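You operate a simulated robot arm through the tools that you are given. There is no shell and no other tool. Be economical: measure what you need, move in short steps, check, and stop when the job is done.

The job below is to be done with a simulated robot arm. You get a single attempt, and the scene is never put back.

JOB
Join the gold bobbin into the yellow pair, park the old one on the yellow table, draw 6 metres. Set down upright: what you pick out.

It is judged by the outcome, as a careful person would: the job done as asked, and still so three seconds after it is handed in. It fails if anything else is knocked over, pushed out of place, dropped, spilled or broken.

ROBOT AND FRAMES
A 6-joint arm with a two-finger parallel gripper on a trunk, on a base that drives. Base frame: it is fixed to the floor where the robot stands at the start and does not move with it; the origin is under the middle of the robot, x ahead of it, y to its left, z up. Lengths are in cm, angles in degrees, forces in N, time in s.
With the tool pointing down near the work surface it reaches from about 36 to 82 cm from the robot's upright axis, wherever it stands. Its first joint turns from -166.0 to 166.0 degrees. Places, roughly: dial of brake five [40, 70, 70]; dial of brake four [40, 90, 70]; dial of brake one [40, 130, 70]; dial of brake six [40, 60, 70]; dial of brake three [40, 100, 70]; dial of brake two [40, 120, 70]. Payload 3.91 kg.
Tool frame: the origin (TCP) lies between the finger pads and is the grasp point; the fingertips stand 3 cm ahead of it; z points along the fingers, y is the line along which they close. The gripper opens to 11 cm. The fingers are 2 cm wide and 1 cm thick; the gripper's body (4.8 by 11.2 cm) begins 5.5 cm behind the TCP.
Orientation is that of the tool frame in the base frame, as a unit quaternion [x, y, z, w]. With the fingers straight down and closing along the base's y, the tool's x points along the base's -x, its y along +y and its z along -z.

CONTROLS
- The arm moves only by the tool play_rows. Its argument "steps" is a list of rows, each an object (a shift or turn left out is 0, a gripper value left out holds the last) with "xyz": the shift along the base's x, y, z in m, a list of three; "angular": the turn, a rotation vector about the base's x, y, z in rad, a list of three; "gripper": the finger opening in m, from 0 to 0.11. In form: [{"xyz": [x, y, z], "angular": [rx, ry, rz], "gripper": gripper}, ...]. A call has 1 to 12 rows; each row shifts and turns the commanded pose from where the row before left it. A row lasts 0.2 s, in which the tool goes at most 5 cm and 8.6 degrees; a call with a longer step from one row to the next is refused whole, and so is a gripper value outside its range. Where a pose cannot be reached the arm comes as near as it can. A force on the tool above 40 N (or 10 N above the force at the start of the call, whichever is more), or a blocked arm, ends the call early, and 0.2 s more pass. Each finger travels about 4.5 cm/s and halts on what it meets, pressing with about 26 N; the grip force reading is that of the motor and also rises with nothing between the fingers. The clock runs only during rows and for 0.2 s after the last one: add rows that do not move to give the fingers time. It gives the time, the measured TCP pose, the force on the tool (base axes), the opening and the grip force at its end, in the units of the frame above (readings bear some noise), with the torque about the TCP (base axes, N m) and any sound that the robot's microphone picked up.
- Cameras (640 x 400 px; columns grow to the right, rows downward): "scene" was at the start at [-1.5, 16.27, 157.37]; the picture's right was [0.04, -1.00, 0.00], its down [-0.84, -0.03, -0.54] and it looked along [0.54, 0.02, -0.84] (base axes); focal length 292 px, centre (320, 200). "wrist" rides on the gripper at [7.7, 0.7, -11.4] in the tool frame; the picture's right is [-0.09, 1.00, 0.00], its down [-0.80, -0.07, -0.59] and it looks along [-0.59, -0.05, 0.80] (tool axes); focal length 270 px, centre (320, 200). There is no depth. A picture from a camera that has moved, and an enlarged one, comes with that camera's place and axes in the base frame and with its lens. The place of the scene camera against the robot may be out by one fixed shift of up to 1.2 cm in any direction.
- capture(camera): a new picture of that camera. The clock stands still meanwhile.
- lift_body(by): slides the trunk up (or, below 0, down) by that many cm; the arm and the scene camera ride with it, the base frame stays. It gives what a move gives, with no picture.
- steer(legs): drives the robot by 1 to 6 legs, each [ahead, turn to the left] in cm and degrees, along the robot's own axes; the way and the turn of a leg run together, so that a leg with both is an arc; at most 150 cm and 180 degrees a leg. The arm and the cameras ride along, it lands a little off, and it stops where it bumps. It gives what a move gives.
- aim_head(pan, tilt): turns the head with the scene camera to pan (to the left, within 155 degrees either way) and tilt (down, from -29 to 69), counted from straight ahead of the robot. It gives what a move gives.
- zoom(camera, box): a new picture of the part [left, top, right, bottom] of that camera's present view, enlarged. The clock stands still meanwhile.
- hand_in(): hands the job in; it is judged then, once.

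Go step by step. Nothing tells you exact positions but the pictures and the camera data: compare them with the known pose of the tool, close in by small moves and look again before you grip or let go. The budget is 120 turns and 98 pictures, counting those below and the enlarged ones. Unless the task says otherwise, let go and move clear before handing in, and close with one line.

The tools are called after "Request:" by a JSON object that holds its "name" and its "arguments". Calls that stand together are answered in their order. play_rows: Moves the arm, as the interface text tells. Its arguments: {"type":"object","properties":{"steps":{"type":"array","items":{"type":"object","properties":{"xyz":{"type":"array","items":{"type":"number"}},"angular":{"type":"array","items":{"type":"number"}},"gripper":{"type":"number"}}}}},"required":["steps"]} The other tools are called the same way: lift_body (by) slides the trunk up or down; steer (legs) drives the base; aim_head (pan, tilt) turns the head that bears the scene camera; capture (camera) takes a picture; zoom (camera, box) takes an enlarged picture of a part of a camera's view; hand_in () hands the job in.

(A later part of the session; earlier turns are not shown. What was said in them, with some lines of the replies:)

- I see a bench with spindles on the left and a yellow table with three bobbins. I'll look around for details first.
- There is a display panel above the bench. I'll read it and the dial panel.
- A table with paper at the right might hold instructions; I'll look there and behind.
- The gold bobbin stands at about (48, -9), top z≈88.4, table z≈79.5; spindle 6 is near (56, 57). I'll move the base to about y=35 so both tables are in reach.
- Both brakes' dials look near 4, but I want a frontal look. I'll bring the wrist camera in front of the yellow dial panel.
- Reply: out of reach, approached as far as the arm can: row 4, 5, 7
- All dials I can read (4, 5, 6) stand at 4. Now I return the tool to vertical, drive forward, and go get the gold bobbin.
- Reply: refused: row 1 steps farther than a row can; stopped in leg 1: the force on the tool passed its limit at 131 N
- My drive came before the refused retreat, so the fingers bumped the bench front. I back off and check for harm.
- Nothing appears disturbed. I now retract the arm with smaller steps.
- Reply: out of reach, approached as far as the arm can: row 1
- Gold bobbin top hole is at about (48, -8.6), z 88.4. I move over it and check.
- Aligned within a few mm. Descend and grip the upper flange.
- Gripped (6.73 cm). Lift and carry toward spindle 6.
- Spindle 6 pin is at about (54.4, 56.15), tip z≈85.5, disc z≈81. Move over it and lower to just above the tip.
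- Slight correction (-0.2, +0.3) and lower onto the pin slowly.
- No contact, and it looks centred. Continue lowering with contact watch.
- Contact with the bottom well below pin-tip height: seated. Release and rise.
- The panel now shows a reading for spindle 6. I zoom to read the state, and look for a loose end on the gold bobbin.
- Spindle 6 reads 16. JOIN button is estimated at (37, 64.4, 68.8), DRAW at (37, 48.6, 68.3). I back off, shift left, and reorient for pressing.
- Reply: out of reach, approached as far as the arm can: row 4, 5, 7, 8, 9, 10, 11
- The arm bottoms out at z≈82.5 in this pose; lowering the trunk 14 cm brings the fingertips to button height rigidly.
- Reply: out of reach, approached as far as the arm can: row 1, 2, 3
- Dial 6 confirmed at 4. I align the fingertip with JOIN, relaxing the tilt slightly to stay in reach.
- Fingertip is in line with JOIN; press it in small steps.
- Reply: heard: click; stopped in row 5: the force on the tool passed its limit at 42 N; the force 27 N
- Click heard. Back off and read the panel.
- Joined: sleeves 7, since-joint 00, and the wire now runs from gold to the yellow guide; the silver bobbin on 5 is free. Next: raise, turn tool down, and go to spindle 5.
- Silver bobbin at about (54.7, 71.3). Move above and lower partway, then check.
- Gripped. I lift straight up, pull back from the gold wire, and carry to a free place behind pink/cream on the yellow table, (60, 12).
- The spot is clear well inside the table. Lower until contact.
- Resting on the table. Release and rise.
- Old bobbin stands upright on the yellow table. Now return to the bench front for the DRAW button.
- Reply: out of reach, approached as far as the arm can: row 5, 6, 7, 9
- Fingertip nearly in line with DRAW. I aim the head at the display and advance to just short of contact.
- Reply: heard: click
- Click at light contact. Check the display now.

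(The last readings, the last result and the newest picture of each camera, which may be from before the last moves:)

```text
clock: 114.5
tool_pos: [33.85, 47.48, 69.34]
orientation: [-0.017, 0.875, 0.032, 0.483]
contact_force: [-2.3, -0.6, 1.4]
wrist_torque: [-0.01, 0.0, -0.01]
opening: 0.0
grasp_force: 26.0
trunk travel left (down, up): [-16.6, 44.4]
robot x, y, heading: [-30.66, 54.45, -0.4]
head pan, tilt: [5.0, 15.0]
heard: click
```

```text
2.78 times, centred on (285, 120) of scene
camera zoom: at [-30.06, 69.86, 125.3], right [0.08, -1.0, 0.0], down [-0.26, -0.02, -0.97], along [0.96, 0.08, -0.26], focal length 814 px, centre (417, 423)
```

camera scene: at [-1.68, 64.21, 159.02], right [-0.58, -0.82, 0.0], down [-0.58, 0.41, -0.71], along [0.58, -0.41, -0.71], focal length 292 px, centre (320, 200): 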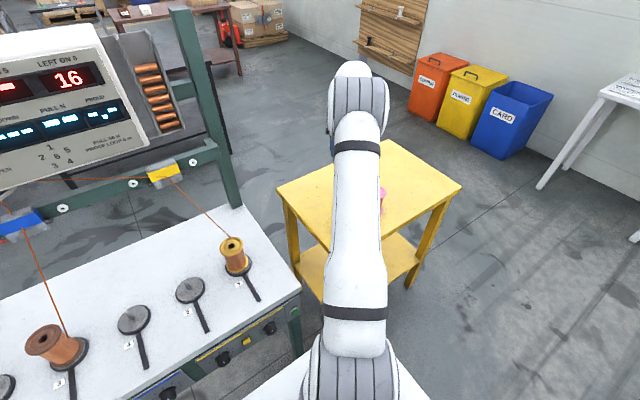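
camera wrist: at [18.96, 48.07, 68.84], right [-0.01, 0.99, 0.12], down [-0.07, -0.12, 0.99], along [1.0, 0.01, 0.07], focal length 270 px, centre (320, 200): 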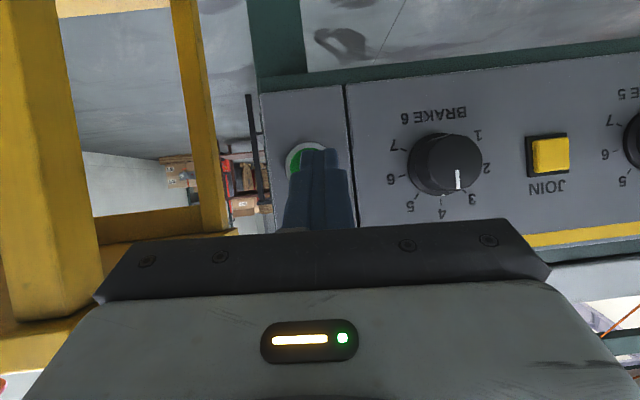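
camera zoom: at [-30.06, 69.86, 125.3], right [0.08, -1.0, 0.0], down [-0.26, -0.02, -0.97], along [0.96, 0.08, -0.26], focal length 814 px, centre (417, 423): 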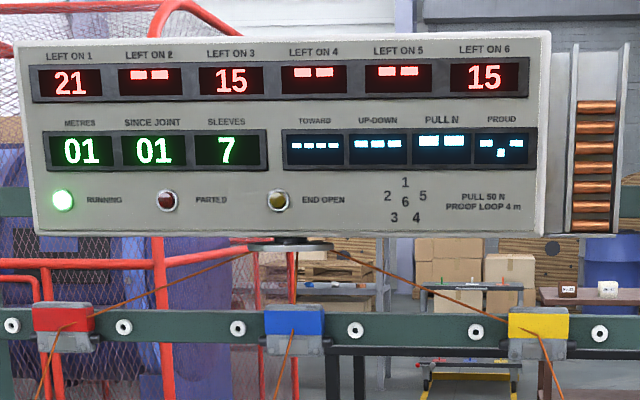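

Running, 1 m drawn. I hold for a short while and look again.

Request:
{"name": "play_rows", "arguments": {"steps": [{}]}}

Request:
{"name": "zoom", "arguments": {"camera": "scene", "box": [170, 50, 400, 190]}}

```text
clock: 114.9
tool_pos: [33.69, 47.5, 69.29]
orientation: [-0.017, 0.875, 0.033, 0.483]
contact_force: [-2.2, -0.2, 0.1]
wrist_torque: [0.01, -0.01, 0.01]
opening: 0.0
grasp_force: 25.9
trunk travel left (down, up): [-16.6, 44.4]
robot x, y, heading: [-30.93, 54.26, -0.3]
head pan, tilt: [5.0, 15.0]
```

```text
2.78 times, centred on (285, 120) of scene
camera zoom: at [-30.05, 69.86, 125.3], right [0.08, -1.0, 0.0], down [-0.26, -0.02, -0.97], along [0.96, 0.08, -0.26], focal length 814 px, centre (417, 423)
```

zoom: 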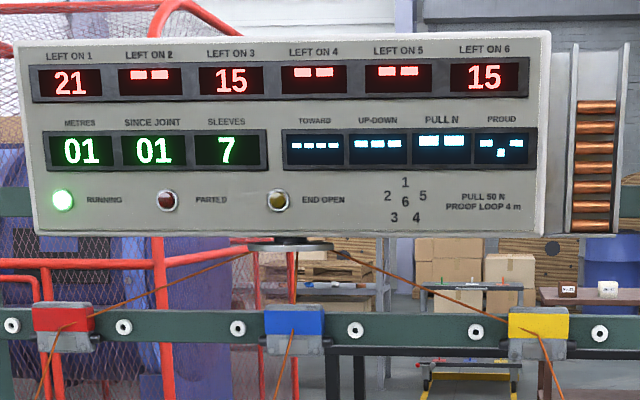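

Request:
{"name": "play_rows", "arguments": {"steps": [{}, {}, {}]}}

Request:
{"name": "zoom", "arguments": {"camera": "scene", "box": [170, 50, 400, 190]}}

```text
clock: 115.7
tool_pos: [33.79, 47.5, 69.19]
orientation: [-0.017, 0.875, 0.033, 0.482]
contact_force: [-2.4, -0.3, -0.7]
wrist_torque: [0.02, 0.06, 0.0]
opening: 0.0
grasp_force: 26.5
trunk travel left (down, up): [-16.6, 44.4]
robot x, y, heading: [-30.68, 54.6, -0.5]
head pan, tilt: [5.0, 15.0]
```

```text
2.78 times, centred on (285, 120) of scene
camera zoom: at [-30.05, 69.86, 125.3], right [0.08, -1.0, 0.0], down [-0.26, -0.02, -0.97], along [0.96, 0.08, -0.26], focal length 814 px, centre (417, 423)
```

zoom: 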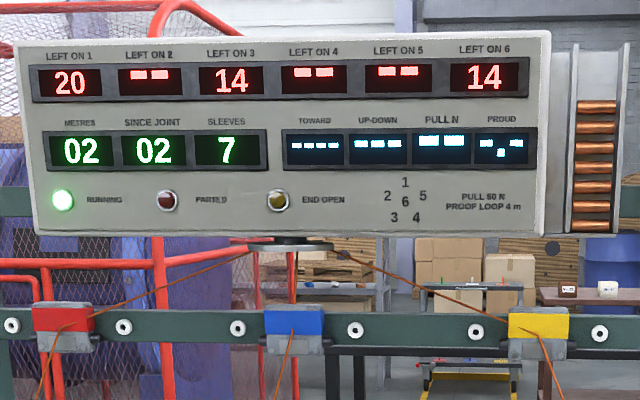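

About 1 m/s. I release now to learn whether it runs only while held.

Request:
{"name": "play_rows", "arguments": {"steps": [{"xyz": [-0.012, 0, 0]}]}}

Request:
{"name": "zoom", "arguments": {"camera": "scene", "box": [170, 50, 400, 190]}}

```text
clock: 116.1
tool_pos: [32.66, 47.54, 69.36]
orientation: [-0.016, 0.875, 0.032, 0.482]
contact_force: [0.4, -0.1, 0.4]
wrist_torque: [0.0, 0.01, -0.01]
opening: 0.01
grasp_force: 26.0
trunk travel left (down, up): [-16.6, 44.4]
robot x, y, heading: [-31.01, 54.36, -0.2]
head pan, tilt: [5.0, 15.0]
```

```text
2.78 times, centred on (285, 120) of scene
camera zoom: at [-30.01, 69.86, 125.3], right [0.08, -1.0, 0.0], down [-0.26, -0.02, -0.97], along [0.96, 0.08, -0.26], focal length 814 px, centre (417, 423)
```

zoom: 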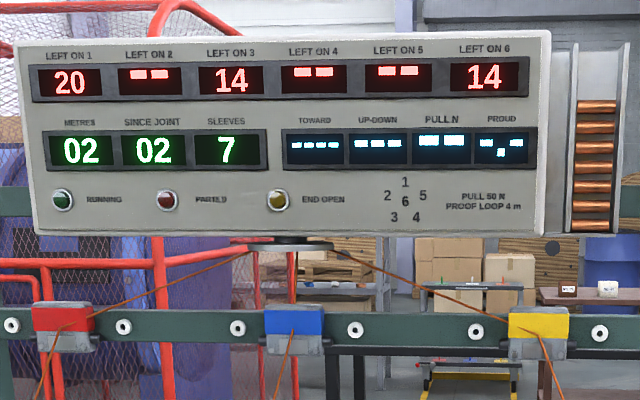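

It runs only while the button is held. Stopped at 2. Press again and hold about 2 s.

Request:
{"name": "play_rows", "arguments": {"steps": [{"xyz": [0.012, 0, 0]}, {}, {}, {}, {}, {}, {}, {}]}}

Request:
{"name": "zoom", "arguments": {"camera": "scene", "box": [170, 50, 400, 190]}}

```text
clock: 117.9
tool_pos: [33.75, 47.49, 69.37]
orientation: [-0.017, 0.875, 0.033, 0.483]
contact_force: [-3.5, -0.1, -1.1]
wrist_torque: [-0.01, 0.04, 0.0]
opening: 0.0
grasp_force: 26.0
trunk travel left (down, up): [-16.6, 44.4]
robot x, y, heading: [-31.29, 54.54, -0.2]
head pan, tilt: [5.0, 15.0]
heard: click
```

```text
2.78 times, centred on (285, 120) of scene
camera zoom: at [-30.04, 69.86, 125.3], right [0.08, -1.0, 0.0], down [-0.26, -0.02, -0.97], along [0.96, 0.08, -0.26], focal length 814 px, centre (417, 423)
```

zoom: 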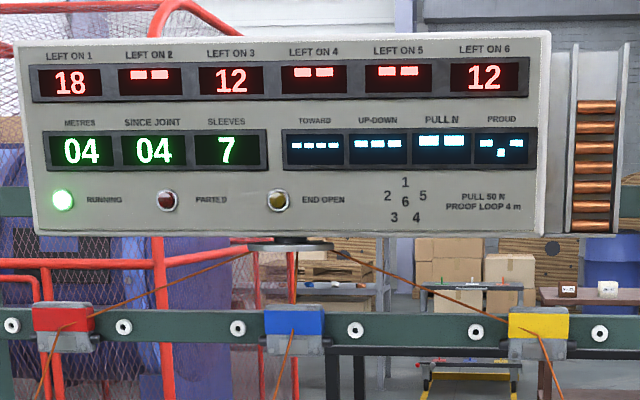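

Request:
{"name": "play_rows", "arguments": {"steps": [{}, {}, {}]}}

Request:
{"name": "zoom", "arguments": {"camera": "scene", "box": [170, 50, 400, 190]}}

```text
clock: 118.7
tool_pos: [33.76, 47.53, 69.35]
orientation: [-0.017, 0.876, 0.033, 0.482]
contact_force: [-2.5, 0.5, -1.2]
wrist_torque: [-0.01, 0.03, -0.01]
opening: 0.01
grasp_force: 25.7
trunk travel left (down, up): [-16.6, 44.4]
robot x, y, heading: [-31.11, 53.91, -0.5]
head pan, tilt: [5.0, 15.0]
```

```text
2.78 times, centred on (285, 120) of scene
camera zoom: at [-30.05, 69.86, 125.3], right [0.08, -1.0, 0.0], down [-0.26, -0.02, -0.97], along [0.96, 0.08, -0.26], focal length 814 px, centre (417, 423)
```

zoom: 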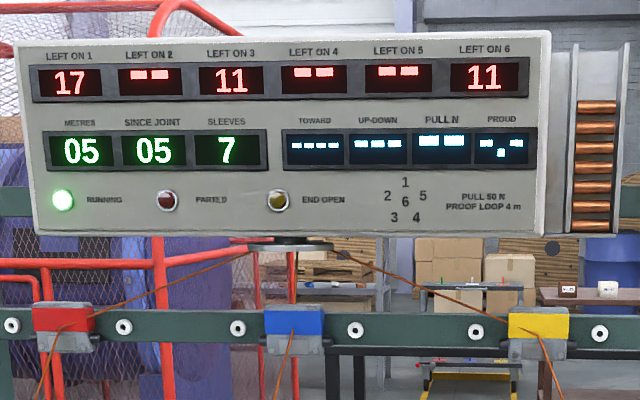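

Request:
{"name": "play_rows", "arguments": {"steps": [{}]}}

Request:
{"name": "zoom", "arguments": {"camera": "scene", "box": [170, 50, 400, 190]}}

```text
clock: 119.1
tool_pos: [33.78, 47.57, 69.36]
orientation: [-0.017, 0.876, 0.033, 0.482]
contact_force: [-2.7, 1.4, -0.7]
wrist_torque: [-0.02, 0.06, 0.01]
opening: 0.02
grasp_force: 26.1
trunk travel left (down, up): [-16.6, 44.4]
robot x, y, heading: [-31.12, 54.24, -0.3]
head pan, tilt: [5.0, 15.0]
```

```text
2.78 times, centred on (285, 120) of scene
camera zoom: at [-30.05, 69.86, 125.3], right [0.08, -1.0, 0.0], down [-0.26, -0.02, -0.97], along [0.96, 0.08, -0.26], focal length 814 px, centre (417, 423)
```

zoom: 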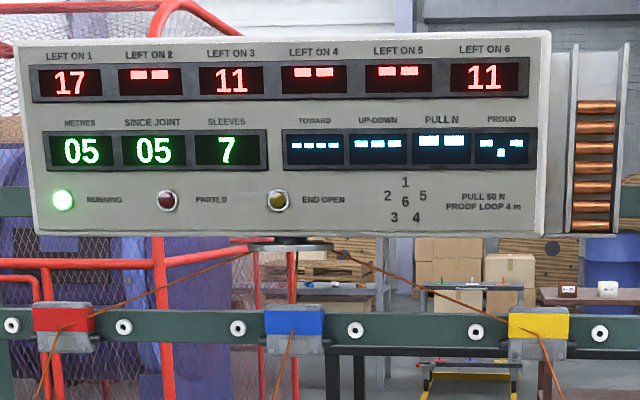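

Approaching 6; I release briefly to creep up on it.

Request:
{"name": "play_rows", "arguments": {"steps": [{"xyz": [-0.012, 0, 0]}]}}

Request:
{"name": "zoom", "arguments": {"camera": "scene", "box": [170, 50, 400, 190]}}

```text
clock: 119.5
tool_pos: [32.68, 47.49, 69.37]
orientation: [-0.017, 0.875, 0.033, 0.483]
contact_force: [-0.1, -0.2, -0.6]
wrist_torque: [-0.02, -0.01, 0.01]
opening: 0.0
grasp_force: 26.0
trunk travel left (down, up): [-16.6, 44.4]
robot x, y, heading: [-30.88, 54.42, -0.4]
head pan, tilt: [5.0, 15.0]
```

```text
2.78 times, centred on (285, 120) of scene
camera zoom: at [-30.01, 69.86, 125.3], right [0.08, -1.0, 0.0], down [-0.26, -0.02, -0.97], along [0.96, 0.08, -0.26], focal length 814 px, centre (417, 423)
```

zoom: 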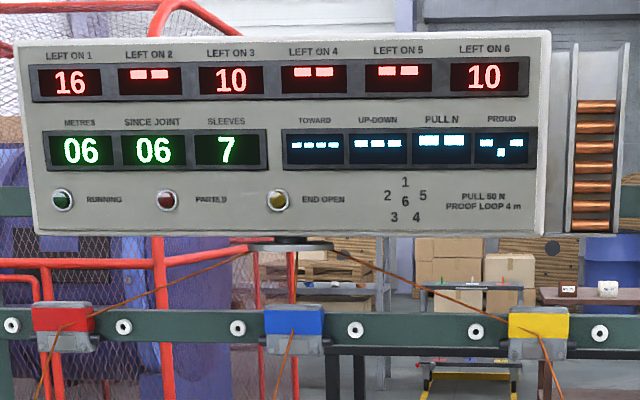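

Display shows 6 m, stopped, nothing parted. Back away clear and do a final check.

Request:
{"name": "play_rows", "arguments": {"steps": [{"xyz": [-0.03, 0, 0]}, {"xyz": [-0.04, 0, 0]}, {"xyz": [-0.04, 0, 0]}, {}]}}

Request:
{"name": "capture", "arguments": {"camera": "scene"}}

Request:
{"name": "aim_head", "arguments": {"pan": -40, "tilt": 20}}

Request:
{"name": "capture", "arguments": {"camera": "scene"}}

```text
clock: 120.5
tool_pos: [21.52, 47.7, 69.38]
orientation: [-0.018, 0.875, 0.034, 0.483]
contact_force: [0.1, -0.1, -0.1]
wrist_torque: [0.01, -0.01, 0.01]
opening: 0.0
grasp_force: 25.8
trunk travel left (down, up): [-16.6, 44.4]
robot x, y, heading: [-31.25, 54.02, -0.2]
head pan, tilt: [5.0, 15.0]
```

```text
17 pictures are left
camera scene: at [-30.05, 69.86, 125.3], right [0.08, -1.0, 0.0], down [-0.26, -0.02, -0.97], along [0.96, 0.08, -0.26], focal length 292 px, centre (320, 200)
```

scene: 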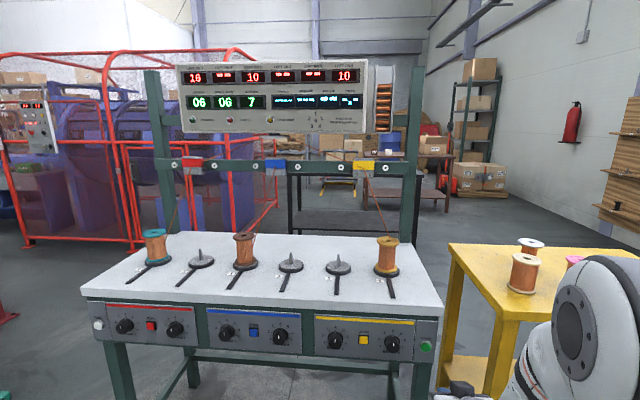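

```text
clock: 121.6
tool_pos: [21.51, 47.59, 69.39]
orientation: [-0.017, 0.876, 0.033, 0.482]
contact_force: [-0.2, 0.6, -0.4]
wrist_torque: [-0.01, 0.0, 0.01]
opening: 0.0
grasp_force: 26.2
trunk travel left (down, up): [-16.6, 44.4]
robot x, y, heading: [-30.65, 54.24, -0.5]
head pan, tilt: [-40.0, 20.0]
```

```text
16 pictures are left
camera scene: at [-32.24, 63.08, 124.49], right [-0.65, -0.76, 0.0], down [-0.26, 0.22, -0.94], along [0.72, -0.61, -0.34], focal length 292 px, centre (320, 200)
```

scene: 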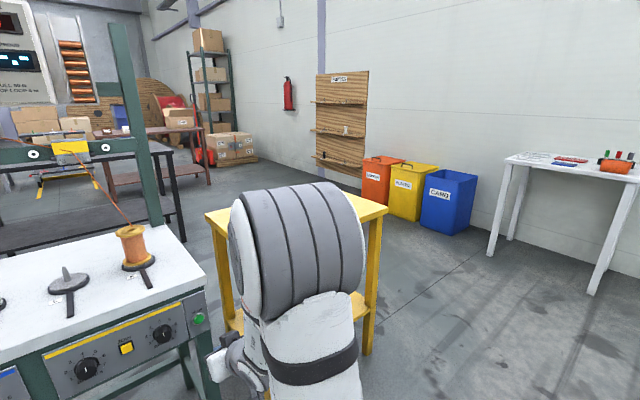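

Everything stands in place: gold feeds the yellow guide, the old silver bobbin is upright on the yellow table, and the panel shows 06 m.

Request:
{"name": "hand_in", "arguments": {}}

```text
The job is handed in.
```

The gold bobbin is joined into the yellow pair on spindle 6, the old silver one stands upright on the yellow table, and the panel reads 6 metres drawn. Early on the fingers bumped the bench front at 131 N; nothing looked moved or damaged afterwards.
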